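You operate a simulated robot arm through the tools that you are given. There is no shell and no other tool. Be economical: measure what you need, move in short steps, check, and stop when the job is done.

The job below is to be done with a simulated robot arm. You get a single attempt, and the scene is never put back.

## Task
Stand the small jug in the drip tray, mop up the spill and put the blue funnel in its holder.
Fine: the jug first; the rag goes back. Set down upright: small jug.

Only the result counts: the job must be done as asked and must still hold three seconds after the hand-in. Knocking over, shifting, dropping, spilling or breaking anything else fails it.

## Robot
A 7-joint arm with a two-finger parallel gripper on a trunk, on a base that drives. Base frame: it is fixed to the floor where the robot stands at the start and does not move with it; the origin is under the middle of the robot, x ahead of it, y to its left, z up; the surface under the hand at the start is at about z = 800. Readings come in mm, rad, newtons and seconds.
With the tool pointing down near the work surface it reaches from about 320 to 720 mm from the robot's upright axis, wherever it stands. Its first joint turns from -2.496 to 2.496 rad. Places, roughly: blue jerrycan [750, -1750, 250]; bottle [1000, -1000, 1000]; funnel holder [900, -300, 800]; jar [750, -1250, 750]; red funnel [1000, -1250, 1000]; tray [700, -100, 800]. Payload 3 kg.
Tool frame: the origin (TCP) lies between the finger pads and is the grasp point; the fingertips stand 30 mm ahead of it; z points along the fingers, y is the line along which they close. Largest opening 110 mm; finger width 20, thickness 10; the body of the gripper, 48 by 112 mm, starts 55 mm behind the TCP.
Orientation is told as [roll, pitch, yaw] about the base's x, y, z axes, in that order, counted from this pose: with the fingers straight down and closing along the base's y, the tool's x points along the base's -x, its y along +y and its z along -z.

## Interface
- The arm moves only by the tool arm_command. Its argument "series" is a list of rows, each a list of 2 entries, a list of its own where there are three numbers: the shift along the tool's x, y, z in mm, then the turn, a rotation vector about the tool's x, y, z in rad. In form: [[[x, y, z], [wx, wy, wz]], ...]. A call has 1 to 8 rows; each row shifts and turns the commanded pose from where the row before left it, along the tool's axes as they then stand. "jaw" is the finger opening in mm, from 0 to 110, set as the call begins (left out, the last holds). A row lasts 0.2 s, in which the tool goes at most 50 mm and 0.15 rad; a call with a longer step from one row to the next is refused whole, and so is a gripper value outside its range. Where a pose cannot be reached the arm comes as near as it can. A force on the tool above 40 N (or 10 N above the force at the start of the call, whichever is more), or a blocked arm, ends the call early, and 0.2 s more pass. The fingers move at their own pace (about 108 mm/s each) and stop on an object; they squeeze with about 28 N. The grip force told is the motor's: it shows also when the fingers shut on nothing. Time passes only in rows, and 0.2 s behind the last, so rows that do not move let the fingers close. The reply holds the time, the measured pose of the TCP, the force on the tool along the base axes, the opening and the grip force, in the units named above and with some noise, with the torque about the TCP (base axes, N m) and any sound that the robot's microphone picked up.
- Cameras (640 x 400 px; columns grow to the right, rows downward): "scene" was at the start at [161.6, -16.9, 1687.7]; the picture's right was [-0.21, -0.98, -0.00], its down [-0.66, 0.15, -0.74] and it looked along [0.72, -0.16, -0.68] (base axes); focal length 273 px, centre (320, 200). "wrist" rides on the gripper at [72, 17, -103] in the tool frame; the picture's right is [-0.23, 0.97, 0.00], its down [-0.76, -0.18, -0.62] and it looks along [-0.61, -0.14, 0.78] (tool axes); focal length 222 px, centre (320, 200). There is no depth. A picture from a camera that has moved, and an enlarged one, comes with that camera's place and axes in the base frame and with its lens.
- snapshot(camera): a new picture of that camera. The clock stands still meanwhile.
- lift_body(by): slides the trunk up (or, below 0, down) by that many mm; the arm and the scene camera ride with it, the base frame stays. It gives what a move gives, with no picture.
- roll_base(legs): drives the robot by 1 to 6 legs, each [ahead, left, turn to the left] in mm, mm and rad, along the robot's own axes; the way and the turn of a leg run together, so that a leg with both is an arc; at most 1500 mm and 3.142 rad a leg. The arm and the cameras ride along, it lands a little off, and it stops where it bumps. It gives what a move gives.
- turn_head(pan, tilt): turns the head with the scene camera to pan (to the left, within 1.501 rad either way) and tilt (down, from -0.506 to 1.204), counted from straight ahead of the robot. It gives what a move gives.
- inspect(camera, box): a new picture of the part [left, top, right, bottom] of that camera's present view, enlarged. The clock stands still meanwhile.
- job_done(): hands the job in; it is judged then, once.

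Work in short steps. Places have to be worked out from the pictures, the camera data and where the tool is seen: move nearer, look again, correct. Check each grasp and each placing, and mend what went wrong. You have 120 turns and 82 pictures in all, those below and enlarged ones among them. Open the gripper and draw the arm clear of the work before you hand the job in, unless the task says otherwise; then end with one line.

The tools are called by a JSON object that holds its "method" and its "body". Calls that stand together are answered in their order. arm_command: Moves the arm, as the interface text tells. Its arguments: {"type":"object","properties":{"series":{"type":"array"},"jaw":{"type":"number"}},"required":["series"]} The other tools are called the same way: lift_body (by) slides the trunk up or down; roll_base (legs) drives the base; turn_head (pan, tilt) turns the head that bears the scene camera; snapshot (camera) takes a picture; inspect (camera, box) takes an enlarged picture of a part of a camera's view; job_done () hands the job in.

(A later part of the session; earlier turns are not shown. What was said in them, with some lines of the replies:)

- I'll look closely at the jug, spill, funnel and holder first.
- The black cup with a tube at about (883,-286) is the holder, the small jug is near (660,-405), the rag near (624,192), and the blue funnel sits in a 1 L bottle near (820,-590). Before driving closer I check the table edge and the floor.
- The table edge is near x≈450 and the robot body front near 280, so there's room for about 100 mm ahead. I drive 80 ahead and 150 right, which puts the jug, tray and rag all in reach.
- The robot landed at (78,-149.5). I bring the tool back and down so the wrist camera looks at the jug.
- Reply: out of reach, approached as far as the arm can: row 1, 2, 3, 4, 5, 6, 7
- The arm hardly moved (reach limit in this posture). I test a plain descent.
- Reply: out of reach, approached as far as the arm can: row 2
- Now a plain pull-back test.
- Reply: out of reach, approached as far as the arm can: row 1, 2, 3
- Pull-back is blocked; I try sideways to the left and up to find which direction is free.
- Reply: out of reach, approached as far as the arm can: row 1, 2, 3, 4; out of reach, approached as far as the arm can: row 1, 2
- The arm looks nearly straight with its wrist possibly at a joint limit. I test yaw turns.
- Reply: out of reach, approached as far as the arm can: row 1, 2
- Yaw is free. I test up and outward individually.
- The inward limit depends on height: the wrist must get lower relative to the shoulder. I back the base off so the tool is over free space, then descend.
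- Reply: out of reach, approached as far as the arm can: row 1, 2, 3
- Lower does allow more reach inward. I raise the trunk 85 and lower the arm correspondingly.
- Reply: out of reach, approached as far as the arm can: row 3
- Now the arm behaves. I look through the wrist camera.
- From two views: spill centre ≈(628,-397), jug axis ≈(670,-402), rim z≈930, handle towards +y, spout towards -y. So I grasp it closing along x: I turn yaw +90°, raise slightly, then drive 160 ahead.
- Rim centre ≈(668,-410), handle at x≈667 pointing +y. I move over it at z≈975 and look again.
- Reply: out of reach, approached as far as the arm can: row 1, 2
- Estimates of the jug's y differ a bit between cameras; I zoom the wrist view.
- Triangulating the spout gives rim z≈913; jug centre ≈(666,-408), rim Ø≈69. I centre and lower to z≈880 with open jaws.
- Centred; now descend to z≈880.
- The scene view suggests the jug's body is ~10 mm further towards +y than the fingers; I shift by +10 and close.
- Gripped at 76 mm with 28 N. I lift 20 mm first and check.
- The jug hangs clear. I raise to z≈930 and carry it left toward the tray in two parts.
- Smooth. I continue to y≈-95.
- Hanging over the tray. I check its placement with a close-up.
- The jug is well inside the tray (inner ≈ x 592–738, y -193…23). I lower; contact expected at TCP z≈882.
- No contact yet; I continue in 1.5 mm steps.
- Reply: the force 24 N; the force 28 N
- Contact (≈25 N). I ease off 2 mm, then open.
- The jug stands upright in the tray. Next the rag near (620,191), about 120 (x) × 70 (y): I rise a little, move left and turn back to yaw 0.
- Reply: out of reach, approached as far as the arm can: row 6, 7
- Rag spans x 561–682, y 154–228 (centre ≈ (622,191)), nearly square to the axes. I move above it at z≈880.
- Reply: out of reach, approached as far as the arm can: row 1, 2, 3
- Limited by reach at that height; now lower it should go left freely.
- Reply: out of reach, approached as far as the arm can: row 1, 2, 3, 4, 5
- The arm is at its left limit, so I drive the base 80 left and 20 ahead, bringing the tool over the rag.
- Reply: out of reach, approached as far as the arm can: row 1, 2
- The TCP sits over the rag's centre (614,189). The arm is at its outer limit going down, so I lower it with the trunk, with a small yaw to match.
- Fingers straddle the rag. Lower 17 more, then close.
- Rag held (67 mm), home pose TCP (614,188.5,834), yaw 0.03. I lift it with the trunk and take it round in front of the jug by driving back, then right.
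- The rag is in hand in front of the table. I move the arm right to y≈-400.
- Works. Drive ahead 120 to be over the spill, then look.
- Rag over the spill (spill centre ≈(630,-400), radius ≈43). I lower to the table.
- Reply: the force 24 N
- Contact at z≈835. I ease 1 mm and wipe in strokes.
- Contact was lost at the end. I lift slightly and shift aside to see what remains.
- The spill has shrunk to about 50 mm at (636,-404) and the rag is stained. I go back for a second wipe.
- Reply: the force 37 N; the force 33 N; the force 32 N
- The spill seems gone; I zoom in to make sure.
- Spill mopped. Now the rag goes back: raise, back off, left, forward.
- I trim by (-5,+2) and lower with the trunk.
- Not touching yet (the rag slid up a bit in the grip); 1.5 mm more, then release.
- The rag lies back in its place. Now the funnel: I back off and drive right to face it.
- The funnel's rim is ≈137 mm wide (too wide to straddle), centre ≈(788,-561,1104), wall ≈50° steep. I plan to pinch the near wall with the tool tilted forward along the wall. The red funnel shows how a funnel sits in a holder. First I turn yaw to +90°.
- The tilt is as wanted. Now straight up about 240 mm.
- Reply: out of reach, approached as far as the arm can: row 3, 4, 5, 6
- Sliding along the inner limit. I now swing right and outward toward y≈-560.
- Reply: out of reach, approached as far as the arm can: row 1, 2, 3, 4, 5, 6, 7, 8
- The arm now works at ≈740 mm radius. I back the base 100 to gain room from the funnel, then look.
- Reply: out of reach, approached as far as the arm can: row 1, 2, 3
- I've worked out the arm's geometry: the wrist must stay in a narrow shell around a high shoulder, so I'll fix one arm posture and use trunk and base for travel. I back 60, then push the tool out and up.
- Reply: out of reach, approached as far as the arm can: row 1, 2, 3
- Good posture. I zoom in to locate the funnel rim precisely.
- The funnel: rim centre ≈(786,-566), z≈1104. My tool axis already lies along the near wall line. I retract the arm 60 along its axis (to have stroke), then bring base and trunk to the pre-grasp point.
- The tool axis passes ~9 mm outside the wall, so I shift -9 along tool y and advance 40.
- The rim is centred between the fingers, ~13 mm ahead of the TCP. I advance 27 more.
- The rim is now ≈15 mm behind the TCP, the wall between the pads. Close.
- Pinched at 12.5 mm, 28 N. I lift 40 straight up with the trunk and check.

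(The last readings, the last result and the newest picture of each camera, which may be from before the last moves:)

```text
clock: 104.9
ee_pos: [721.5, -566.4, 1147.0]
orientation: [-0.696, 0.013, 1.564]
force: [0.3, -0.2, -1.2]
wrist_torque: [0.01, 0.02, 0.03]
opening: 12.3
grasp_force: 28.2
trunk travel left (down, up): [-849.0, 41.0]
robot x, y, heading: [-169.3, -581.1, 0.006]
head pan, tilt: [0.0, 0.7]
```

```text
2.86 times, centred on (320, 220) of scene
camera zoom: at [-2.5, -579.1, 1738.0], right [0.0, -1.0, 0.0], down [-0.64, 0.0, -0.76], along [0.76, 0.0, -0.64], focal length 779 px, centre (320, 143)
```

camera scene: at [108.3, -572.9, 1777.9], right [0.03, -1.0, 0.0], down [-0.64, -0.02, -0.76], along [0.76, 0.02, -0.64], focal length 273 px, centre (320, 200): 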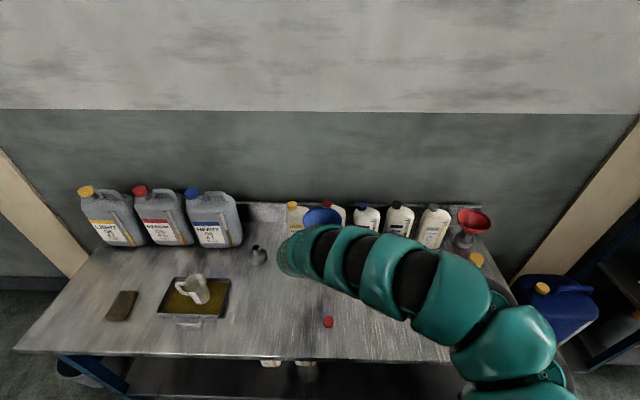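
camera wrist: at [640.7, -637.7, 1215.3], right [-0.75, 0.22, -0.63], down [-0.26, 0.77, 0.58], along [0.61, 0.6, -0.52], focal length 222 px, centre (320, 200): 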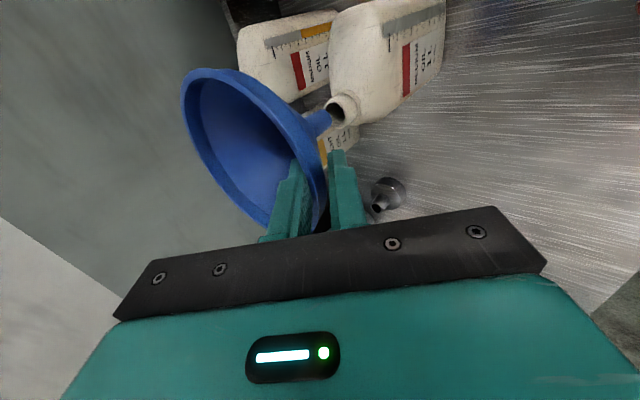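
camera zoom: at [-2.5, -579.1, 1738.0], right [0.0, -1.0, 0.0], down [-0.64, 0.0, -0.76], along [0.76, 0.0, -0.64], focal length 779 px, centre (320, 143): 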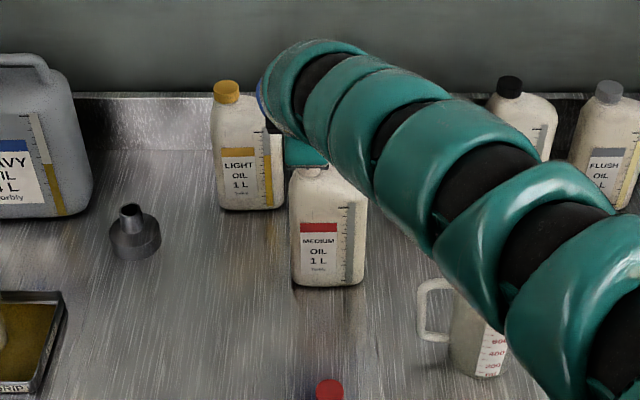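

The spout is coming out of the bottle cleanly. Lift the remaining 40.

{"method": "lift_body", "body": {"by": 40}}

{"method": "inspect", "body": {"camera": "wrist", "box": [170, 20, 450, 240]}}

```text
clock: 105.7
ee_pos: [721.8, -566.7, 1186.9]
orientation: [-0.697, 0.013, 1.563]
force: [0.7, 0.8, -0.1]
wrist_torque: [0.01, 0.02, -0.01]
opening: 12.2
grasp_force: 28.1
trunk travel left (down, up): [-889.0, 1.0]
robot x, y, heading: [-169.5, -582.5, -0.002]
head pan, tilt: [0.0, 0.7]
```

```text
1.82 times, centred on (310, 130) of wrist
camera zoom: at [640.8, -637.7, 1255.3], right [-0.75, 0.22, -0.63], down [-0.26, 0.77, 0.58], along [0.61, 0.6, -0.52], focal length 404 px, centre (338, 327)
```

zoom: 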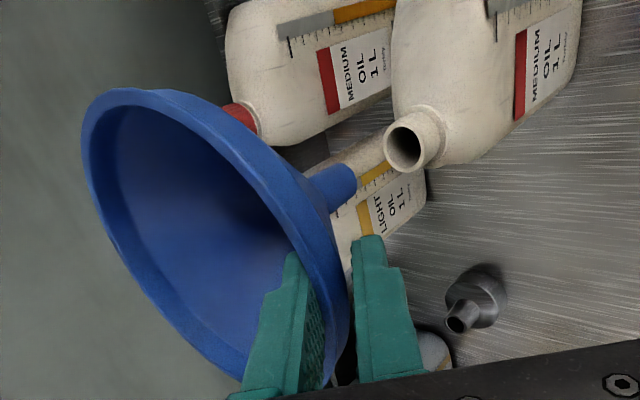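

The funnel hangs level, spout fully clear (tip ≈57 mm ahead of and 79 mm below the TCP). I drive left 285 and ahead 60 toward the holder.

{"method": "roll_base", "body": {"legs": [[0, 285, 0], [70, 0, 0]]}}

{"method": "snapshot", "body": {"camera": "wrist"}}

```text
clock: 108.3
ee_pos: [793.4, -291.6, 1186.2]
orientation: [-0.696, 0.012, 1.56]
force: [0.9, -0.5, -0.9]
wrist_torque: [0.02, 0.04, -0.01]
opening: 11.9
grasp_force: 28.2
trunk travel left (down, up): [-889.0, 1.0]
robot x, y, heading: [-102.6, -304.1, -0.002]
head pan, tilt: [0.0, 0.7]
```

```text
22 pictures are left
camera wrist: at [712.0, -363.0, 1254.3], right [-0.74, 0.23, -0.63], down [-0.25, 0.77, 0.58], along [0.62, 0.59, -0.52], focal length 222 px, centre (320, 200)
```

wrist: 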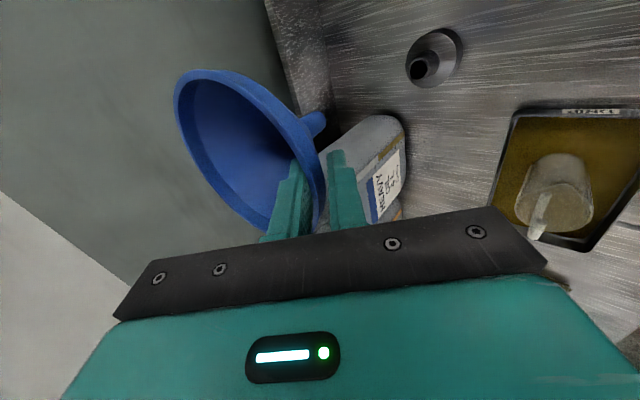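

The holder tube is at ≈(862,-282), z≈872. I lower the trunk 190 so the spout tip is ~45 above it, then look.

{"method": "lift_body", "body": {"by": -190}}

{"method": "inspect", "body": {"camera": "wrist", "box": [160, 20, 480, 220]}}

{"method": "snapshot", "body": {"camera": "scene"}}

```text
clock: 110.4
ee_pos: [792.3, -291.6, 997.3]
orientation: [-0.698, 0.014, 1.56]
force: [-0.9, -0.1, 0.5]
wrist_torque: [0.0, 0.06, -0.03]
opening: 11.8
grasp_force: 28.2
trunk travel left (down, up): [-699.0, 191.0]
robot x, y, heading: [-98.1, -302.6, 0.0]
head pan, tilt: [0.0, 0.7]
```

```text
2.00 times, centred on (320, 120) of wrist
camera zoom: at [710.2, -363.2, 1065.6], right [-0.74, 0.23, -0.63], down [-0.26, 0.77, 0.58], along [0.62, 0.59, -0.52], focal length 444 px, centre (320, 360)
```

zoom: 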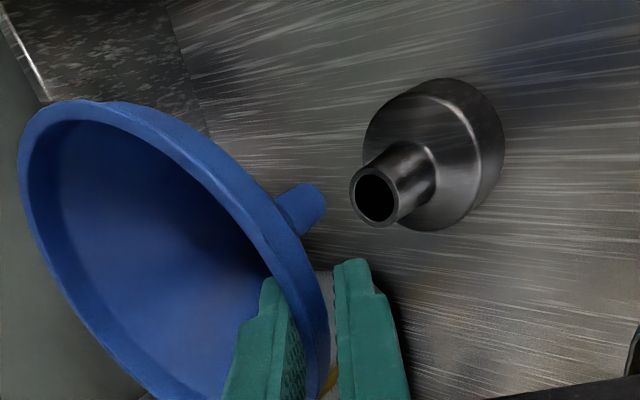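

```text
20 pictures are left
camera scene: at [67.1, -301.8, 1588.0], right [0.0, -1.0, 0.0], down [-0.64, 0.0, -0.76], along [0.76, 0.0, -0.64], focal length 273 px, centre (320, 200)
```

scene: 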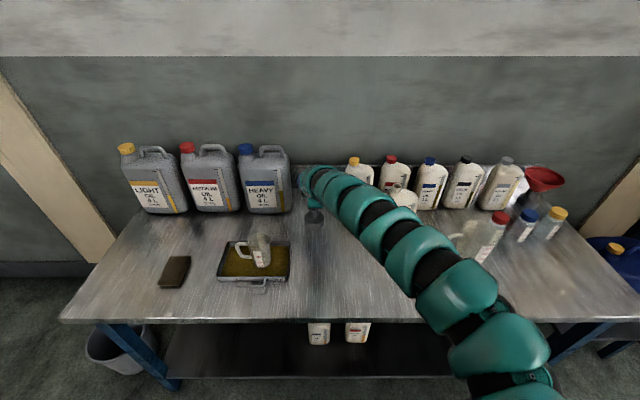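

Very clear view: I judge the spout tip needs about +9 in x and +17 in y. I shift and lower 25.

{"method": "arm_command", "body": {"series": [[[-9, -3.5, 2.9], [0, 0, 0]], [[-8, -3.5, 2.9], [0, 0, 0]], [[0, 0, 0], [0, 0, 0]]]}}

{"method": "lift_body", "body": {"by": -25}}

{"method": "inspect", "body": {"camera": "wrist", "box": [240, 40, 400, 140]}}

```text
clock: 111.2
ee_pos: [800.0, -275.4, 996.1]
orientation: [-0.697, 0.014, 1.56]
force: [1.3, 0.1, -0.1]
wrist_torque: [-0.07, 0.01, -0.02]
opening: 11.6
grasp_force: 27.9
trunk travel left (down, up): [-699.0, 191.0]
robot x, y, heading: [-98.4, -301.5, -0.003]
head pan, tilt: [0.0, 0.7]
```

```text
clock: 111.9
ee_pos: [799.8, -275.3, 971.8]
orientation: [-0.7, 0.014, 1.56]
force: [-0.2, 0.3, -0.4]
wrist_torque: [-0.05, 0.07, 0.0]
opening: 11.2
grasp_force: 28.4
trunk travel left (down, up): [-674.0, 216.0]
robot x, y, heading: [-94.1, -302.5, 0.0]
head pan, tilt: [0.0, 0.7]
```

```text
4.00 times, centred on (320, 90) of wrist
camera zoom: at [719.1, -346.1, 1040.3], right [-0.74, 0.23, -0.63], down [-0.26, 0.77, 0.58], along [0.62, 0.59, -0.52], focal length 888 px, centre (320, 640)
```

zoom: 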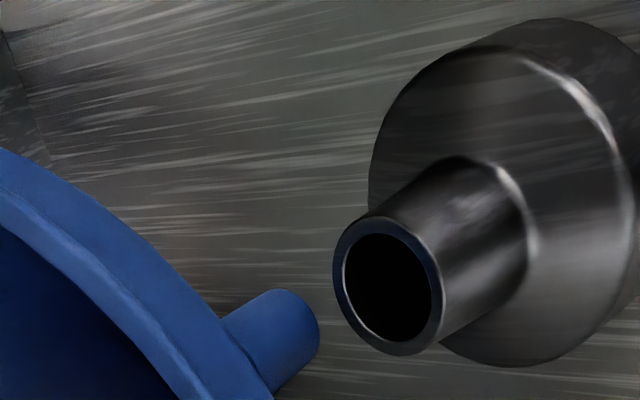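

Spout Ø≈19 and tube hole Ø≈27, so there's some clearance. I estimate a further +7 in x, +4 in y; shift and lower 28.

{"method": "arm_command", "body": {"series": [[[-4, -5.4, 4.5], [0, 0, 0]], [[0, 0, 0], [0, 0, 0]]]}}

{"method": "lift_body", "body": {"by": -28}}

{"method": "inspect", "body": {"camera": "wrist", "box": [240, 40, 400, 140]}}

```text
clock: 112.5
ee_pos: [808.6, -271.4, 971.0]
orientation: [-0.697, 0.015, 1.56]
force: [0.4, -0.2, -0.2]
wrist_torque: [0.0, 0.0, -0.01]
opening: 10.9
grasp_force: 27.9
trunk travel left (down, up): [-674.0, 216.0]
robot x, y, heading: [-102.9, -303.5, -0.006]
head pan, tilt: [0.0, 0.7]
```

```text
clock: 113.2
ee_pos: [807.7, -271.3, 943.3]
orientation: [-0.698, 0.015, 1.562]
force: [-0.5, 0.0, -1.3]
wrist_torque: [-0.01, -0.01, 0.0]
opening: 10.5
grasp_force: 28.0
trunk travel left (down, up): [-646.0, 244.0]
robot x, y, heading: [-97.7, -301.9, 0.003]
head pan, tilt: [0.0, 0.7]
```

```text
4.00 times, centred on (320, 90) of wrist
camera zoom: at [726.3, -342.8, 1010.9], right [-0.74, 0.23, -0.63], down [-0.26, 0.77, 0.58], along [0.62, 0.59, -0.52], focal length 888 px, centre (320, 640)
```

zoom: 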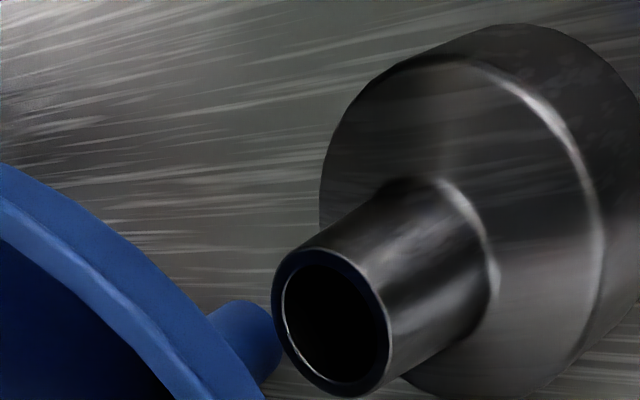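

The funnel is slowly rotating in the grip (opening creeping 12.5→10.5). I let it settle a second and look at the whole funnel.

{"method": "arm_command", "body": {"series": [[[0, 0, 0], [0, 0, 0]], [[0, 0, 0], [0, 0, 0]], [[0, 0, 0], [0, 0, 0]], [[0, 0, 0], [0, 0, 0]], [[0, 0, 0], [0, 0, 0]]]}}

{"method": "inspect", "body": {"camera": "wrist", "box": [160, 20, 480, 220]}}

```text
clock: 114.4
ee_pos: [807.8, -271.3, 942.7]
orientation: [-0.697, 0.014, 1.561]
force: [-0.6, 0.1, -0.9]
wrist_torque: [0.01, -0.02, -0.02]
opening: 10.5
grasp_force: 28.2
trunk travel left (down, up): [-646.0, 244.0]
robot x, y, heading: [-99.8, -302.5, 0.002]
head pan, tilt: [0.0, 0.7]
```

```text
2.00 times, centred on (320, 120) of wrist
camera zoom: at [726.4, -342.8, 1010.6], right [-0.74, 0.23, -0.63], down [-0.26, 0.77, 0.58], along [0.62, 0.59, -0.52], focal length 444 px, centre (320, 360)
```

zoom: 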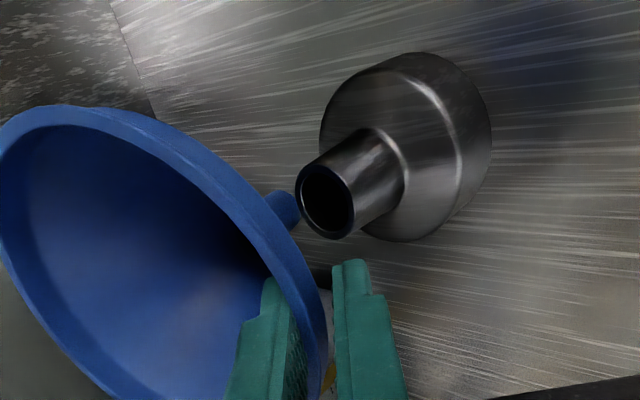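

It has settled at 10.5 mm but tilted by ≈0.15 rad (spout pushed away from the robot). I raise 30, then counter-tilt the tool by 0.15 and look.

{"method": "lift_body", "body": {"by": 30}}

{"method": "arm_command", "body": {"series": [[[0, 0, 0], [-0.08, 0, 0]], [[0, 0, 0], [-0.07, 0, 0]], [[0, 0, 0], [0, 0, 0]]]}}

{"method": "inspect", "body": {"camera": "wrist", "box": [160, 20, 480, 220]}}

```text
clock: 115.2
ee_pos: [807.3, -272.3, 971.9]
orientation: [-0.695, 0.014, 1.559]
force: [-0.1, -0.6, -0.4]
wrist_torque: [-0.01, 0.0, 0.0]
opening: 10.8
grasp_force: 28.6
trunk travel left (down, up): [-676.0, 214.0]
robot x, y, heading: [-100.0, -305.5, 0.001]
head pan, tilt: [0.0, 0.7]
```

```text
clock: 116.0
ee_pos: [807.4, -272.1, 972.2]
orientation: [-0.617, 0.014, 1.56]
force: [0.0, 0.4, -0.5]
wrist_torque: [0.02, 0.02, 0.0]
opening: 10.8
grasp_force: 27.8
out of reach, approached as far as the arm can: row 2
trunk travel left (down, up): [-676.0, 214.0]
robot x, y, heading: [-97.3, -305.0, -0.0]
head pan, tilt: [0.0, 0.7]
```

```text
2.00 times, centred on (320, 120) of wrist
camera zoom: at [731.9, -342.0, 1046.8], right [-0.79, 0.23, -0.57], down [-0.21, 0.77, 0.6], along [0.57, 0.59, -0.56], focal length 444 px, centre (320, 360)
```

zoom: 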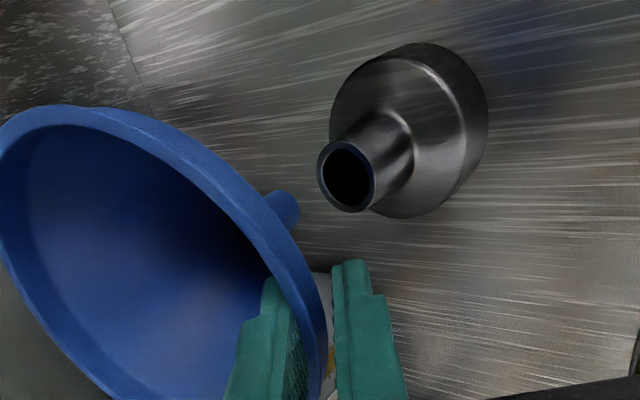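

The remaining tilt is ≈0.115 rad; the arm is near its outer limit, so I pull the arm in 40, drive ahead 37, and finish the tilt.

{"method": "arm_command", "body": {"series": [[[0, 16.3, -11.6], [0, 0, 0]], [[0, 16.3, -11.6], [0, 0, 0]], [[0, 0, 0], [-0.06, 0, 0]], [[0, 0, 0], [-0.055, 0, 0]], [[0, 0, 0], [0, 0, 0]]]}}

{"method": "roll_base", "body": {"legs": [[37, -6, 0]]}}

{"method": "inspect", "body": {"camera": "wrist", "box": [160, 20, 480, 220]}}

```text
clock: 117.2
ee_pos: [767.1, -270.8, 972.8]
orientation: [-0.504, 0.014, 1.561]
force: [0.8, 0.8, 10.0]
wrist_torque: [-0.07, -0.78, 0.02]
opening: 10.6
grasp_force: 28.6
trunk travel left (down, up): [-676.0, 214.0]
robot x, y, heading: [-96.8, -302.4, -0.003]
head pan, tilt: [0.0, 0.7]
```

```text
clock: 118.0
ee_pos: [806.9, -275.8, 970.2]
orientation: [-0.501, 0.012, 1.561]
force: [2.6, 2.0, 0.5]
wrist_torque: [0.24, -0.41, 0.21]
opening: 10.7
grasp_force: 27.8
trunk travel left (down, up): [-676.0, 214.0]
robot x, y, heading: [-60.2, -304.4, -0.005]
head pan, tilt: [0.0, 0.7]
```

```text
2.00 times, centred on (320, 120) of wrist
camera zoom: at [739.1, -347.3, 1052.6], right [-0.85, 0.23, -0.47], down [-0.13, 0.77, 0.62], along [0.51, 0.59, -0.63], focal length 444 px, centre (320, 360)
```

zoom: 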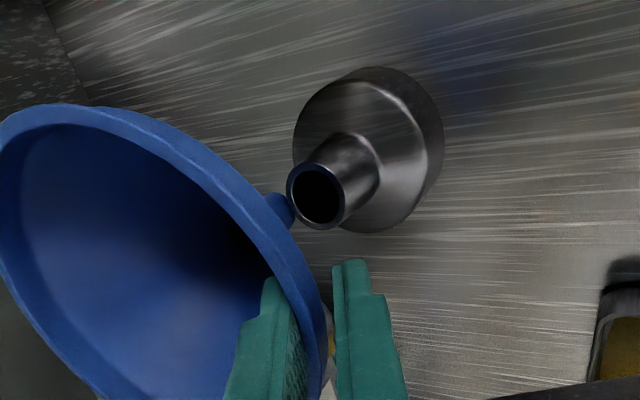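

There was a light contact (≈10 N) of the spout with the tube during that tilt; the holder hasn't moved. I raise 25 and take a detailed look.

{"method": "lift_body", "body": {"by": 25}}

{"method": "inspect", "body": {"camera": "wrist", "box": [160, 20, 480, 220]}}

{"method": "inspect", "body": {"camera": "scene", "box": [250, 120, 410, 260]}}

```text
clock: 118.8
ee_pos: [804.2, -276.5, 994.5]
orientation: [-0.501, 0.014, 1.56]
force: [0.1, -0.9, -1.5]
wrist_torque: [-0.02, 0.01, 0.02]
opening: 10.8
grasp_force: 27.9
trunk travel left (down, up): [-701.0, 189.0]
robot x, y, heading: [-59.6, -309.6, -0.003]
head pan, tilt: [0.0, 0.7]
```

```text
2.00 times, centred on (320, 120) of wrist
camera zoom: at [738.4, -347.4, 1077.9], right [-0.85, 0.23, -0.47], down [-0.13, 0.77, 0.62], along [0.51, 0.59, -0.63], focal length 444 px, centre (320, 360)
```

zoom: 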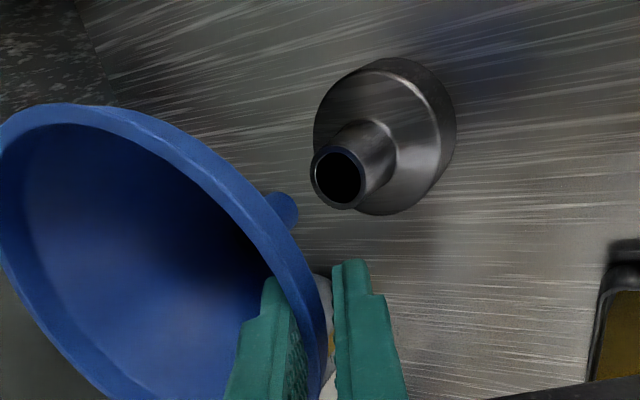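

```text
2.86 times, centred on (330, 190) of scene
camera zoom: at [105.7, -308.0, 1590.0], right [0.0, -1.0, 0.0], down [-0.64, 0.0, -0.76], along [0.76, 0.0, -0.64], focal length 779 px, centre (291, 229)
```

zoom: 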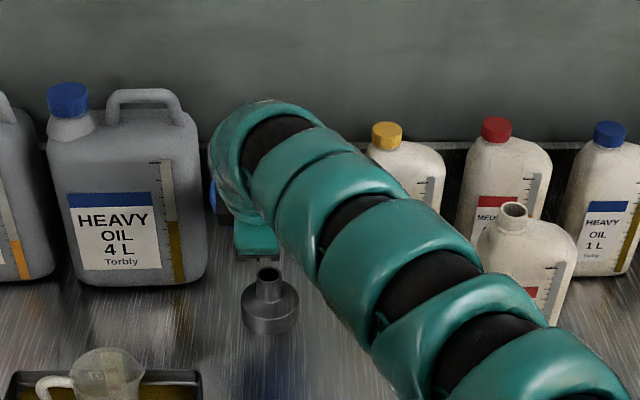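

Reading the contact forces together with the picture: the spout had ended up just beyond the tube on its far-left side, so the tip is ≈(+81,+7,-111) from the TCP. I raise 12 and shift (-20,-14.5) to centre it, then zoom.

{"method": "lift_body", "body": {"by": 12}}

{"method": "arm_command", "body": {"series": [[[7.5, 9, -4.9], [0, 0, 0]], [[7, 9, -4.9], [0, 0, 0]], [[0, 0, 0], [0, 0, 0]]]}}

{"method": "inspect", "body": {"camera": "wrist", "box": [240, 50, 400, 150]}}

```text
clock: 119.3
ee_pos: [804.7, -276.3, 1007.1]
orientation: [-0.502, 0.013, 1.561]
force: [-0.1, -0.2, -0.9]
wrist_torque: [-0.02, 0.02, 0.03]
opening: 10.5
grasp_force: 28.2
trunk travel left (down, up): [-713.0, 177.0]
robot x, y, heading: [-63.9, -308.9, -0.003]
head pan, tilt: [0.0, 0.7]
```

```text
clock: 120.2
ee_pos: [786.5, -289.9, 1006.7]
orientation: [-0.501, 0.015, 1.562]
force: [-0.1, 0.1, 0.1]
wrist_torque: [0.01, 0.05, -0.01]
opening: 10.2
grasp_force: 28.1
trunk travel left (down, up): [-713.0, 177.0]
robot x, y, heading: [-61.2, -305.2, -0.004]
head pan, tilt: [0.0, 0.7]
```

```text
4.00 times, centred on (320, 100) of wrist
camera zoom: at [718.8, -361.0, 1089.6], right [-0.85, 0.23, -0.47], down [-0.13, 0.77, 0.62], along [0.51, 0.59, -0.63], focal length 888 px, centre (320, 600)
```

zoom: 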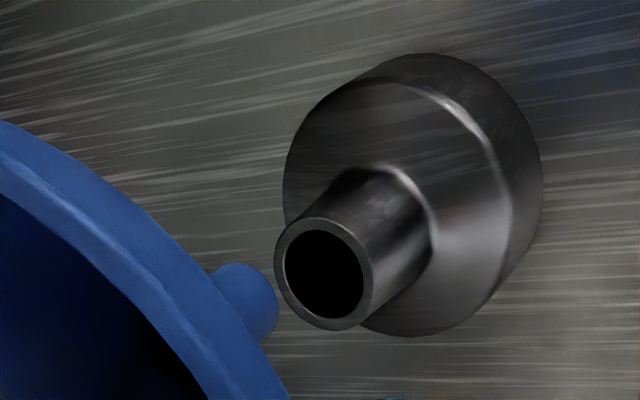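

The tip is almost in the vertical plane of the tube axis; I trim (-2,+2) and lower 12.

{"method": "arm_command", "body": {"series": [[[-2, 1.8, -1], [0, 0, 0]], [[0, 0, 0], [0, 0, 0]]]}}

{"method": "lift_body", "body": {"by": -14}}

{"method": "inspect", "body": {"camera": "wrist", "box": [240, 50, 400, 150]}}

```text
clock: 120.8
ee_pos: [784.0, -288.2, 1008.2]
orientation: [-0.5, 0.011, 1.559]
force: [-0.9, -0.2, -0.6]
wrist_torque: [0.02, 0.01, -0.02]
opening: 10.5
grasp_force: 28.2
trunk travel left (down, up): [-713.0, 177.0]
robot x, y, heading: [-61.3, -308.5, -0.002]
head pan, tilt: [0.0, 0.7]
```

```text
clock: 121.4
ee_pos: [783.3, -286.9, 994.4]
orientation: [-0.502, 0.015, 1.56]
force: [0.4, -0.2, -0.6]
wrist_torque: [0.01, 0.07, -0.02]
opening: 10.4
grasp_force: 27.8
trunk travel left (down, up): [-699.0, 191.0]
robot x, y, heading: [-60.0, -306.8, -0.003]
head pan, tilt: [0.0, 0.7]
```

```text
4.00 times, centred on (320, 100) of wrist
camera zoom: at [716.4, -358.8, 1076.5], right [-0.85, 0.23, -0.47], down [-0.14, 0.77, 0.62], along [0.51, 0.59, -0.63], focal length 888 px, centre (320, 600)
```

zoom: 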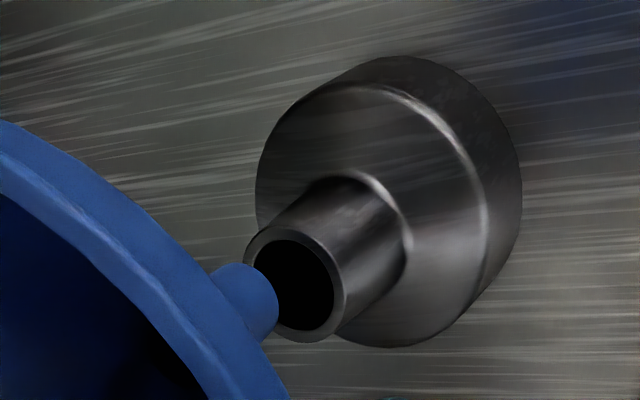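

Converging well: ≈15 mm above if aligned. Lower 9 more.

{"method": "lift_body", "body": {"by": -9}}

{"method": "inspect", "body": {"camera": "wrist", "box": [240, 50, 400, 150]}}

```text
clock: 122.0
ee_pos: [783.8, -287.3, 985.8]
orientation: [-0.503, 0.013, 1.56]
force: [0.2, 0.0, 0.1]
wrist_torque: [-0.01, 0.04, 0.01]
opening: 10.3
grasp_force: 28.2
trunk travel left (down, up): [-690.0, 200.0]
robot x, y, heading: [-60.0, -305.4, -0.005]
head pan, tilt: [0.0, 0.7]
```

```text
4.00 times, centred on (320, 100) of wrist
camera zoom: at [716.5, -358.8, 1067.4], right [-0.85, 0.23, -0.47], down [-0.14, 0.77, 0.62], along [0.51, 0.59, -0.63], focal length 888 px, centre (320, 600)
```

zoom: 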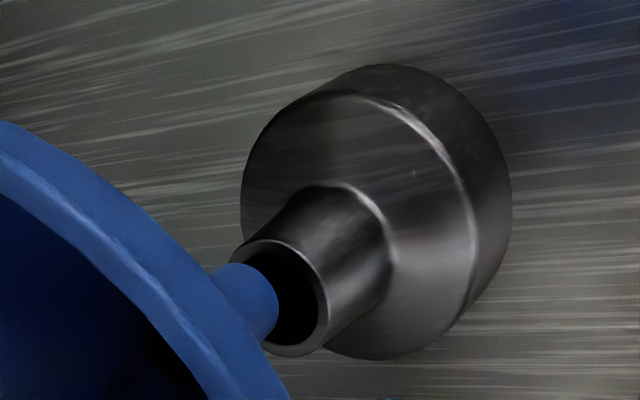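

Still free and centred on the hole. Lower another 8.

{"method": "lift_body", "body": {"by": -8}}

{"method": "inspect", "body": {"camera": "wrist", "box": [240, 50, 400, 150]}}

```text
clock: 122.5
ee_pos: [783.4, -288.4, 976.4]
orientation: [-0.501, 0.015, 1.561]
force: [0.0, 0.2, -0.3]
wrist_torque: [0.02, 0.05, 0.01]
opening: 10.6
grasp_force: 27.8
trunk travel left (down, up): [-682.0, 208.0]
robot x, y, heading: [-62.8, -305.9, -0.002]
head pan, tilt: [0.0, 0.7]
```

```text
4.00 times, centred on (320, 100) of wrist
camera zoom: at [716.4, -358.8, 1059.4], right [-0.85, 0.23, -0.47], down [-0.14, 0.77, 0.62], along [0.51, 0.59, -0.63], focal length 888 px, centre (320, 600)
```

zoom: 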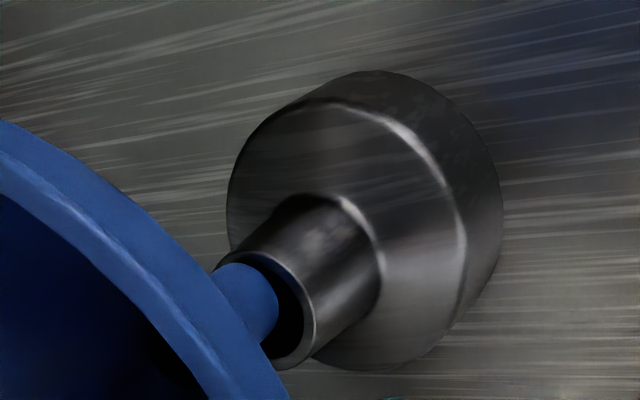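

Spout tip is at the hole mouth, nearly concentric. Lower 6.

{"method": "lift_body", "body": {"by": -6}}

{"method": "inspect", "body": {"camera": "wrist", "box": [240, 50, 400, 150]}}

```text
clock: 123.1
ee_pos: [782.6, -287.1, 973.5]
orientation: [-0.506, 0.012, 1.559]
force: [-2.4, -0.4, 11.2]
wrist_torque: [-0.07, -0.58, 0.0]
opening: 10.3
grasp_force: 27.9
trunk travel left (down, up): [-676.0, 214.0]
robot x, y, heading: [-62.2, -312.2, -0.007]
head pan, tilt: [0.0, 0.7]
```

```text
4.00 times, centred on (320, 100) of wrist
camera zoom: at [715.6, -358.8, 1055.5], right [-0.85, 0.23, -0.47], down [-0.14, 0.77, 0.62], along [0.51, 0.59, -0.62], focal length 888 px, centre (320, 600)
```

zoom: 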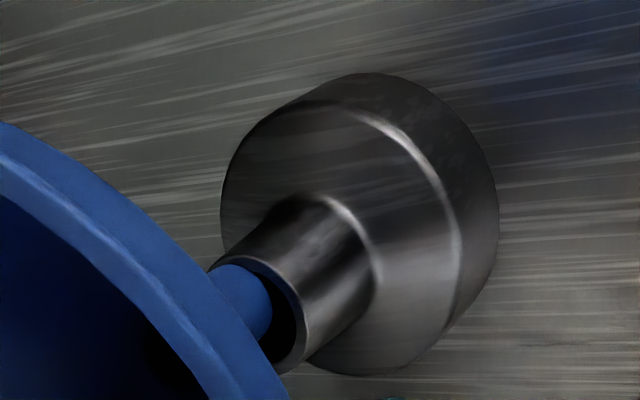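

Contact on the ring edge (11 N): comparing spout and hole outlines, the tip needs ≈(-4,-2.5) mm. I raise 5, shift, lower again.

{"method": "lift_body", "body": {"by": 5}}

{"method": "arm_command", "body": {"series": [[[2.5, 3.5, -1.9], [0, 0, 0]], [[0, 0, 0], [0, 0, 0]]]}}

{"method": "lift_body", "body": {"by": -6}}

{"method": "lift_body", "body": {"by": -4}}

```text
clock: 123.6
ee_pos: [782.0, -287.2, 974.3]
orientation: [-0.5, 0.014, 1.558]
force: [-0.1, -0.5, -1.3]
wrist_torque: [0.0, 0.04, 0.02]
opening: 10.6
grasp_force: 28.1
trunk travel left (down, up): [-681.0, 209.0]
robot x, y, heading: [-59.9, -306.9, -0.006]
head pan, tilt: [0.0, 0.7]
```

```text
clock: 124.2
ee_pos: [779.5, -289.6, 976.2]
orientation: [-0.503, 0.011, 1.558]
force: [0.2, 0.0, -1.1]
wrist_torque: [0.01, 0.04, 0.05]
opening: 10.5
grasp_force: 28.3
trunk travel left (down, up): [-681.0, 209.0]
robot x, y, heading: [-61.0, -308.4, -0.004]
head pan, tilt: [0.0, 0.7]
```

```text
clock: 124.8
ee_pos: [778.0, -290.7, 973.8]
orientation: [-0.506, 0.014, 1.562]
force: [-3.6, -0.4, 14.9]
wrist_torque: [-0.09, -0.72, -0.03]
opening: 10.5
grasp_force: 28.2
trunk travel left (down, up): [-675.0, 215.0]
robot x, y, heading: [-61.8, -308.7, -0.0]
head pan, tilt: [0.0, 0.7]
```

```text
clock: 125.3
ee_pos: [777.2, -289.5, 967.6]
orientation: [-0.504, 0.012, 1.561]
force: [-5.5, 0.0, 19.7]
wrist_torque: [-0.05, -0.94, 0.01]
opening: 12.4
grasp_force: 28.3
trunk travel left (down, up): [-671.0, 219.0]
robot x, y, heading: [-57.3, -308.3, -0.007]
head pan, tilt: [0.0, 0.7]
```

Still on the edge, and the funnel shifted a little in the grip (12.4). I raise 8 and look.

{"method": "lift_body", "body": {"by": 10}}

{"method": "inspect", "body": {"camera": "wrist", "box": [180, 40, 400, 180]}}

```text
clock: 125.9
ee_pos: [778.4, -290.7, 975.1]
orientation: [-0.497, 0.016, 1.558]
force: [-0.4, 0.9, -0.6]
wrist_torque: [-0.01, 0.01, 0.01]
opening: 10.4
grasp_force: 28.0
trunk travel left (down, up): [-681.0, 209.0]
robot x, y, heading: [-55.9, -310.3, -0.005]
head pan, tilt: [0.0, 0.7]
```

```text
2.86 times, centred on (290, 110) of wrist
camera zoom: at [712.2, -361.5, 1057.5], right [-0.85, 0.23, -0.47], down [-0.13, 0.77, 0.62], along [0.51, 0.59, -0.63], focal length 635 px, centre (406, 457)
```

zoom: 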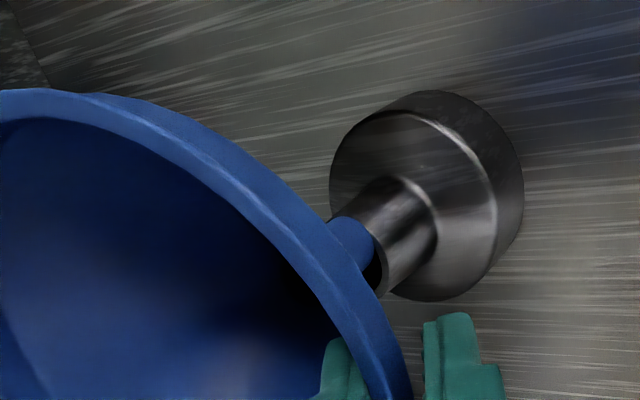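

Torque and outlines now agree the tip is too far to -y/-x; correction ≈(+5,+11). I raise 5, shift, and lower while watching force.

{"method": "lift_body", "body": {"by": 6}}

{"method": "arm_command", "body": {"series": [[[-5.5, -2.2, 1.2], [0, 0, 0]], [[-5.5, -2.2, 1.2], [0, 0, 0]], [[0, 0, 0], [0, 0, 0]]]}}

{"method": "lift_body", "body": {"by": -8}}

{"method": "lift_body", "body": {"by": -4}}

```text
clock: 126.4
ee_pos: [778.5, -290.6, 983.0]
orientation: [-0.5, 0.013, 1.561]
force: [1.1, 0.1, 0.1]
wrist_torque: [0.0, 0.03, -0.01]
opening: 10.5
grasp_force: 28.5
trunk travel left (down, up): [-687.0, 203.0]
robot x, y, heading: [-63.1, -309.6, -0.003]
head pan, tilt: [0.0, 0.7]
```

```text
clock: 127.2
ee_pos: [783.8, -279.1, 981.1]
orientation: [-0.5, 0.014, 1.56]
force: [-0.1, -0.4, -0.8]
wrist_torque: [0.02, 0.02, 0.02]
opening: 10.5
grasp_force: 27.8
trunk travel left (down, up): [-687.0, 203.0]
robot x, y, heading: [-59.9, -306.7, -0.006]
head pan, tilt: [0.0, 0.7]
```

```text
clock: 127.8
ee_pos: [784.0, -279.6, 974.1]
orientation: [-0.502, 0.013, 1.56]
force: [-0.9, -0.8, 2.5]
wrist_torque: [0.05, -0.16, -0.04]
opening: 10.4
grasp_force: 27.8
trunk travel left (down, up): [-679.0, 211.0]
robot x, y, heading: [-58.2, -308.8, -0.003]
head pan, tilt: [0.0, 0.7]
```

```text
clock: 128.3
ee_pos: [782.7, -279.0, 972.9]
orientation: [-0.507, 0.012, 1.56]
force: [-6.0, -0.6, 16.1]
wrist_torque: [0.12, -0.63, 0.02]
opening: 10.7
grasp_force: 27.9
trunk travel left (down, up): [-675.0, 215.0]
robot x, y, heading: [-60.1, -305.0, -0.003]
head pan, tilt: [0.0, 0.7]
```

Now the contact is on the +y side of the ring; before it was on the -y side. So the centre lies between: TCP ≈(784,-283.3). Raise, shift -4.2 in y, lower.

{"method": "lift_body", "body": {"by": 8}}

{"method": "arm_command", "body": {"series": [[[4.2, -0.8, 0.4], [0, 0, 0]], [[0, 0, 0], [0, 0, 0]]]}}

{"method": "lift_body", "body": {"by": -9}}

{"method": "lift_body", "body": {"by": -3}}

```text
clock: 128.9
ee_pos: [784.3, -280.5, 977.6]
orientation: [-0.5, 0.014, 1.559]
force: [-0.3, 0.1, 0.2]
wrist_torque: [0.01, 0.0, -0.03]
opening: 10.2
grasp_force: 27.9
trunk travel left (down, up): [-683.0, 207.0]
robot x, y, heading: [-59.1, -308.2, -0.002]
head pan, tilt: [0.0, 0.7]
```

```text
clock: 129.5
ee_pos: [786.4, -283.0, 977.6]
orientation: [-0.5, 0.014, 1.559]
force: [0.4, -0.9, -1.1]
wrist_torque: [0.02, 0.05, 0.0]
opening: 10.5
grasp_force: 27.5
trunk travel left (down, up): [-683.0, 207.0]
robot x, y, heading: [-61.6, -306.2, -0.007]
head pan, tilt: [0.0, 0.7]
```

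```text
clock: 130.1
ee_pos: [783.8, -282.9, 970.5]
orientation: [-0.507, 0.013, 1.561]
force: [-3.5, -0.4, 14.1]
wrist_torque: [-0.09, -0.83, -0.05]
opening: 10.7
grasp_force: 28.4
trunk travel left (down, up): [-674.0, 216.0]
robot x, y, heading: [-59.7, -309.1, -0.006]
head pan, tilt: [0.0, 0.7]
```

```text
clock: 130.6
ee_pos: [782.5, -282.1, 969.3]
orientation: [-0.505, 0.012, 1.56]
force: [-9.4, 0.0, 18.8]
wrist_torque: [-0.1, -0.79, -0.08]
opening: 11.5
grasp_force: 27.6
trunk travel left (down, up): [-671.0, 219.0]
robot x, y, heading: [-59.8, -309.5, -0.006]
head pan, tilt: [0.0, 0.7]
```

Now the contact is on the far (+x) side. I raise, shift (-3.5,+1.2), lower.

{"method": "lift_body", "body": {"by": 12}}

{"method": "arm_command", "body": {"series": [[[-1.2, 3.1, -1.7], [0, 0, 0]], [[0, 0, 0], [0, 0, 0]]]}}

{"method": "lift_body", "body": {"by": -11}}

{"method": "lift_body", "body": {"by": -3}}

```text
clock: 131.2
ee_pos: [784.9, -284.8, 977.5]
orientation: [-0.499, 0.013, 1.559]
force: [0.6, -0.1, -0.4]
wrist_torque: [-0.01, 0.04, 0.0]
opening: 10.7
grasp_force: 27.7
trunk travel left (down, up): [-683.0, 207.0]
robot x, y, heading: [-58.4, -308.2, -0.004]
head pan, tilt: [0.0, 0.7]
```

```text
clock: 131.8
ee_pos: [782.9, -281.7, 977.3]
orientation: [-0.501, 0.014, 1.559]
force: [0.4, 0.9, -0.5]
wrist_torque: [-0.01, -0.01, -0.01]
opening: 10.4
grasp_force: 27.8
trunk travel left (down, up): [-683.0, 207.0]
robot x, y, heading: [-64.2, -306.9, -0.01]
head pan, tilt: [0.0, 0.7]
```

```text
clock: 132.4
ee_pos: [782.8, -281.9, 966.1]
orientation: [-0.502, 0.013, 1.559]
force: [-0.4, 0.3, -0.4]
wrist_torque: [-0.01, -0.01, 0.0]
opening: 10.4
grasp_force: 27.9
trunk travel left (down, up): [-672.0, 218.0]
robot x, y, heading: [-62.3, -308.0, -0.005]
head pan, tilt: [0.0, 0.7]
```

```text
clock: 132.9
ee_pos: [782.4, -281.7, 963.9]
orientation: [-0.502, 0.016, 1.56]
force: [-0.2, -1.3, 0.1]
wrist_torque: [-0.01, 0.01, -0.01]
opening: 10.3
grasp_force: 27.5
trunk travel left (down, up): [-669.0, 221.0]
robot x, y, heading: [-59.8, -308.0, -0.004]
head pan, tilt: [0.0, 0.7]
```

The spout slipped into the tube with no force. I keep lowering in small steps.

{"method": "lift_body", "body": {"by": -8}}

{"method": "lift_body", "body": {"by": -6}}

{"method": "inspect", "body": {"camera": "wrist", "box": [160, 20, 440, 195]}}

```text
clock: 133.5
ee_pos: [782.5, -283.0, 955.8]
orientation: [-0.503, 0.013, 1.561]
force: [-0.2, 0.0, -0.7]
wrist_torque: [0.01, 0.03, 0.02]
opening: 10.5
grasp_force: 28.0
trunk travel left (down, up): [-661.0, 229.0]
robot x, y, heading: [-61.0, -307.6, -0.005]
head pan, tilt: [0.0, 0.7]
```

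```text
clock: 134.0
ee_pos: [783.3, -281.2, 949.0]
orientation: [-0.503, 0.016, 1.561]
force: [-0.2, 0.3, -0.5]
wrist_torque: [0.02, 0.06, -0.01]
opening: 10.6
grasp_force: 28.1
trunk travel left (down, up): [-655.0, 235.0]
robot x, y, heading: [-60.0, -310.3, -0.003]
head pan, tilt: [0.0, 0.7]
```

```text
2.29 times, centred on (300, 108) of wrist
camera zoom: at [715.8, -353.4, 1031.9], right [-0.85, 0.23, -0.47], down [-0.14, 0.77, 0.62], along [0.51, 0.59, -0.63], focal length 508 px, centre (366, 411)
```

zoom: 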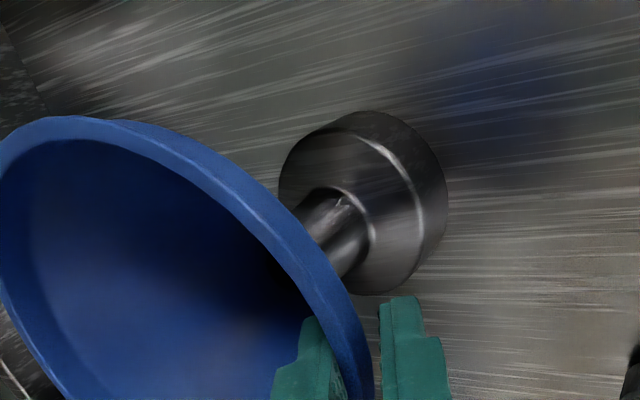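

Inserted about 24 mm. Lower on until seated.

{"method": "lift_body", "body": {"by": -5}}

{"method": "lift_body", "body": {"by": -4}}

{"method": "lift_body", "body": {"by": -3}}

```text
clock: 134.6
ee_pos: [783.8, -282.7, 944.5]
orientation: [-0.501, 0.014, 1.561]
force: [0.6, 0.5, 0.2]
wrist_torque: [0.01, -0.01, -0.01]
opening: 10.5
grasp_force: 28.1
trunk travel left (down, up): [-650.0, 240.0]
robot x, y, heading: [-61.3, -310.0, -0.006]
head pan, tilt: [0.0, 0.7]
```

```text
clock: 135.1
ee_pos: [781.6, -281.9, 942.5]
orientation: [-0.506, 0.011, 1.561]
force: [0.7, 0.1, 11.7]
wrist_torque: [-0.15, -0.52, 0.03]
opening: 10.6
grasp_force: 28.1
trunk travel left (down, up): [-646.0, 244.0]
robot x, y, heading: [-59.2, -310.2, -0.005]
head pan, tilt: [0.0, 0.7]
```

```text
clock: 135.6
ee_pos: [781.8, -281.9, 941.4]
orientation: [-0.51, 0.012, 1.561]
force: [-1.3, -0.4, 27.5]
wrist_torque: [-0.37, -0.88, 0.01]
opening: 10.8
grasp_force: 28.3
trunk travel left (down, up): [-643.0, 247.0]
robot x, y, heading: [-58.6, -306.6, -0.008]
head pan, tilt: [0.0, 0.7]
```

Seated (force rises to 27 N at z≈942). I ease 2 mm and open moderately.

{"method": "lift_body", "body": {"by": 3}}

{"method": "arm_command", "body": {"series": [[[0, 0, 0], [0, 0, 0]], [[0, 0, 0], [0, 0, 0]], [[0, 0, 0], [0, 0, 0]]], "jaw": 40}}

{"method": "inspect", "body": {"camera": "wrist", "box": [160, 20, 440, 195]}}

```text
clock: 136.1
ee_pos: [782.0, -282.4, 940.9]
orientation: [-0.504, 0.014, 1.558]
force: [3.8, -0.2, 19.3]
wrist_torque: [-0.28, -0.96, 0.1]
opening: 10.8
grasp_force: 28.3
trunk travel left (down, up): [-646.0, 244.0]
robot x, y, heading: [-62.4, -308.8, -0.01]
head pan, tilt: [0.0, 0.7]
```

```text
clock: 136.9
ee_pos: [782.0, -282.9, 940.9]
orientation: [-0.5, 0.014, 1.561]
force: [0.1, 0.3, 0.8]
wrist_torque: [0.0, 0.04, -0.05]
opening: 40.3
grasp_force: 0.0
trunk travel left (down, up): [-646.0, 244.0]
robot x, y, heading: [-57.0, -309.5, -0.005]
head pan, tilt: [0.0, 0.7]
```

```text
2.29 times, centred on (300, 108) of wrist
camera zoom: at [715.5, -353.5, 1022.8], right [-0.85, 0.23, -0.47], down [-0.14, 0.77, 0.62], along [0.51, 0.59, -0.63], focal length 508 px, centre (366, 411)
```

zoom: 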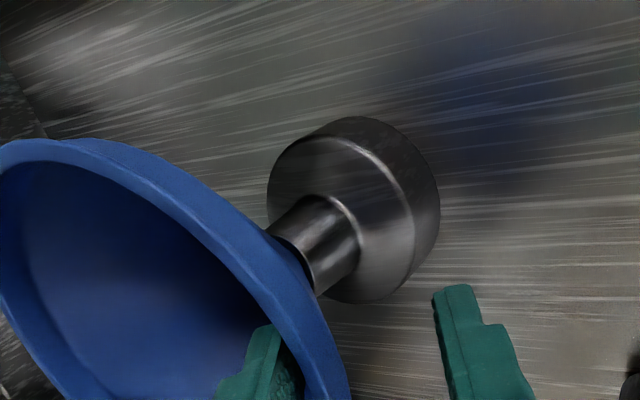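

Released; the funnel sits on the tube. I withdraw along the tool axis.

{"method": "arm_command", "body": {"series": [[[0, 0, -12], [0, 0, 0]], [[0, 0, -18], [0, 0, 0]], [[0, 0, -25], [0, 0, 0]], [[0, 0, -25], [0, 0, 0]]]}}

{"method": "lift_body", "body": {"by": 60}}

{"method": "roll_base", "body": {"legs": [[-200, 0, 0], [0, -250, 0]]}}

{"method": "turn_head", "body": {"pan": 0.25, "tilt": 0.7}}

{"method": "snapshot", "body": {"camera": "scene"}}

```text
clock: 137.9
ee_pos: [742.9, -278.5, 1011.2]
orientation: [-0.501, 0.013, 1.559]
force: [-0.5, 0.7, -0.7]
wrist_torque: [-0.02, 0.01, -0.03]
opening: 40.0
grasp_force: 0.1
trunk travel left (down, up): [-646.0, 244.0]
robot x, y, heading: [-62.5, -310.4, 0.002]
head pan, tilt: [0.0, 0.7]
```

```text
clock: 138.9
ee_pos: [742.9, -279.7, 1071.2]
orientation: [-0.499, 0.014, 1.56]
force: [-0.3, -0.4, 0.3]
wrist_torque: [0.02, -0.01, -0.01]
opening: 39.9
grasp_force: 0.0
trunk travel left (down, up): [-706.0, 184.0]
robot x, y, heading: [-60.2, -307.9, -0.003]
head pan, tilt: [0.0, 0.7]
```

```text
clock: 141.9
ee_pos: [539.9, -527.7, 1070.9]
orientation: [-0.503, 0.012, 1.561]
force: [-0.2, -0.2, -0.1]
wrist_torque: [0.02, 0.01, 0.05]
opening: 39.9
grasp_force: 0.0
trunk travel left (down, up): [-706.0, 184.0]
robot x, y, heading: [-262.7, -559.3, 0.002]
head pan, tilt: [0.0, 0.7]
```

```text
clock: 142.7
ee_pos: [539.6, -526.5, 1070.8]
orientation: [-0.504, 0.011, 1.562]
force: [-0.4, 0.5, 0.0]
wrist_torque: [0.0, -0.03, -0.01]
opening: 40.3
grasp_force: 0.0
trunk travel left (down, up): [-706.0, 184.0]
robot x, y, heading: [-268.1, -558.8, -0.004]
head pan, tilt: [0.25, 0.7]
```

```text
4 pictures are left
camera scene: at [-100.9, -534.3, 1595.0], right [0.25, -0.97, 0.0], down [-0.62, -0.16, -0.76], along [0.74, 0.19, -0.64], focal length 273 px, centre (320, 200)
```

scene: 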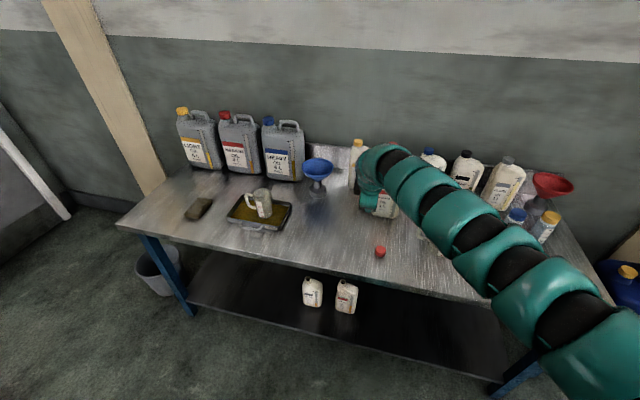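

All is in place at first sight; I zoom on the funnel, tray and rag to verify.

{"method": "inspect", "body": {"camera": "scene", "box": [230, 140, 370, 240]}}

{"method": "inspect", "body": {"camera": "scene", "box": [170, 170, 400, 270]}}

```text
4.00 times, centred on (300, 190) of scene
camera zoom: at [-100.9, -534.3, 1595.0], right [0.25, -0.97, 0.0], down [-0.62, -0.16, -0.76], along [0.74, 0.19, -0.64], focal length 1091 px, centre (400, 240)
```

zoom: 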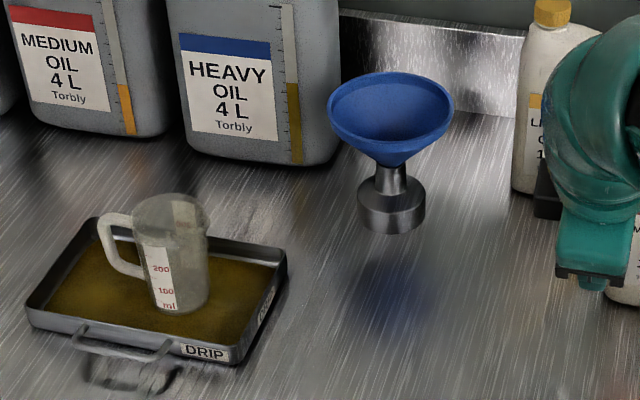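

```text
2.78 times, centred on (285, 220) of scene
camera zoom: at [-100.9, -534.3, 1595.0], right [0.25, -0.97, 0.0], down [-0.62, -0.16, -0.76], along [0.74, 0.19, -0.64], focal length 759 px, centre (417, 144)
```

zoom: 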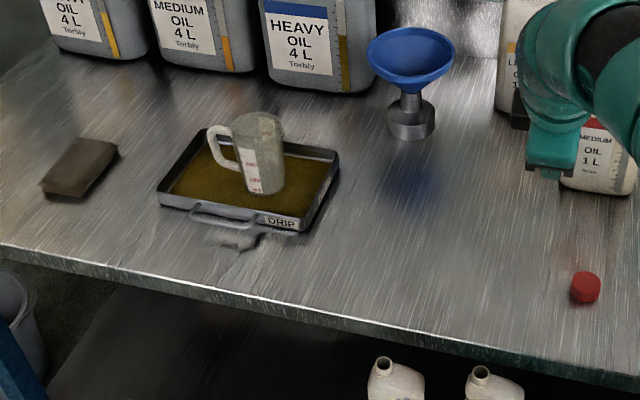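

The jug stands upright in the tray, the spill is gone, the rag is back and the funnel is seated in its holder. I open the gripper fully and hand in.

{"method": "arm_command", "body": {"series": [[[0, 0, 0], [0, 0, 0]], [[0, 0, 0], [0, 0, 0]]], "jaw": 110}}

{"method": "job_done", "body": {}}

```text
clock: 143.3
ee_pos: [538.5, -526.3, 1071.4]
orientation: [-0.503, 0.014, 1.561]
force: [-0.4, 0.5, 0.0]
wrist_torque: [0.01, -0.02, 0.02]
opening: 110.1
grasp_force: 0.0
trunk travel left (down, up): [-706.0, 184.0]
robot x, y, heading: [-266.3, -557.1, 0.002]
head pan, tilt: [0.25, 0.7]
```

```text
The job is handed in.
```

The job is handed in: the small jug stands upright in the drip tray, the spill is mopped up, the rag is back in its place, and the blue funnel sits in its holder.
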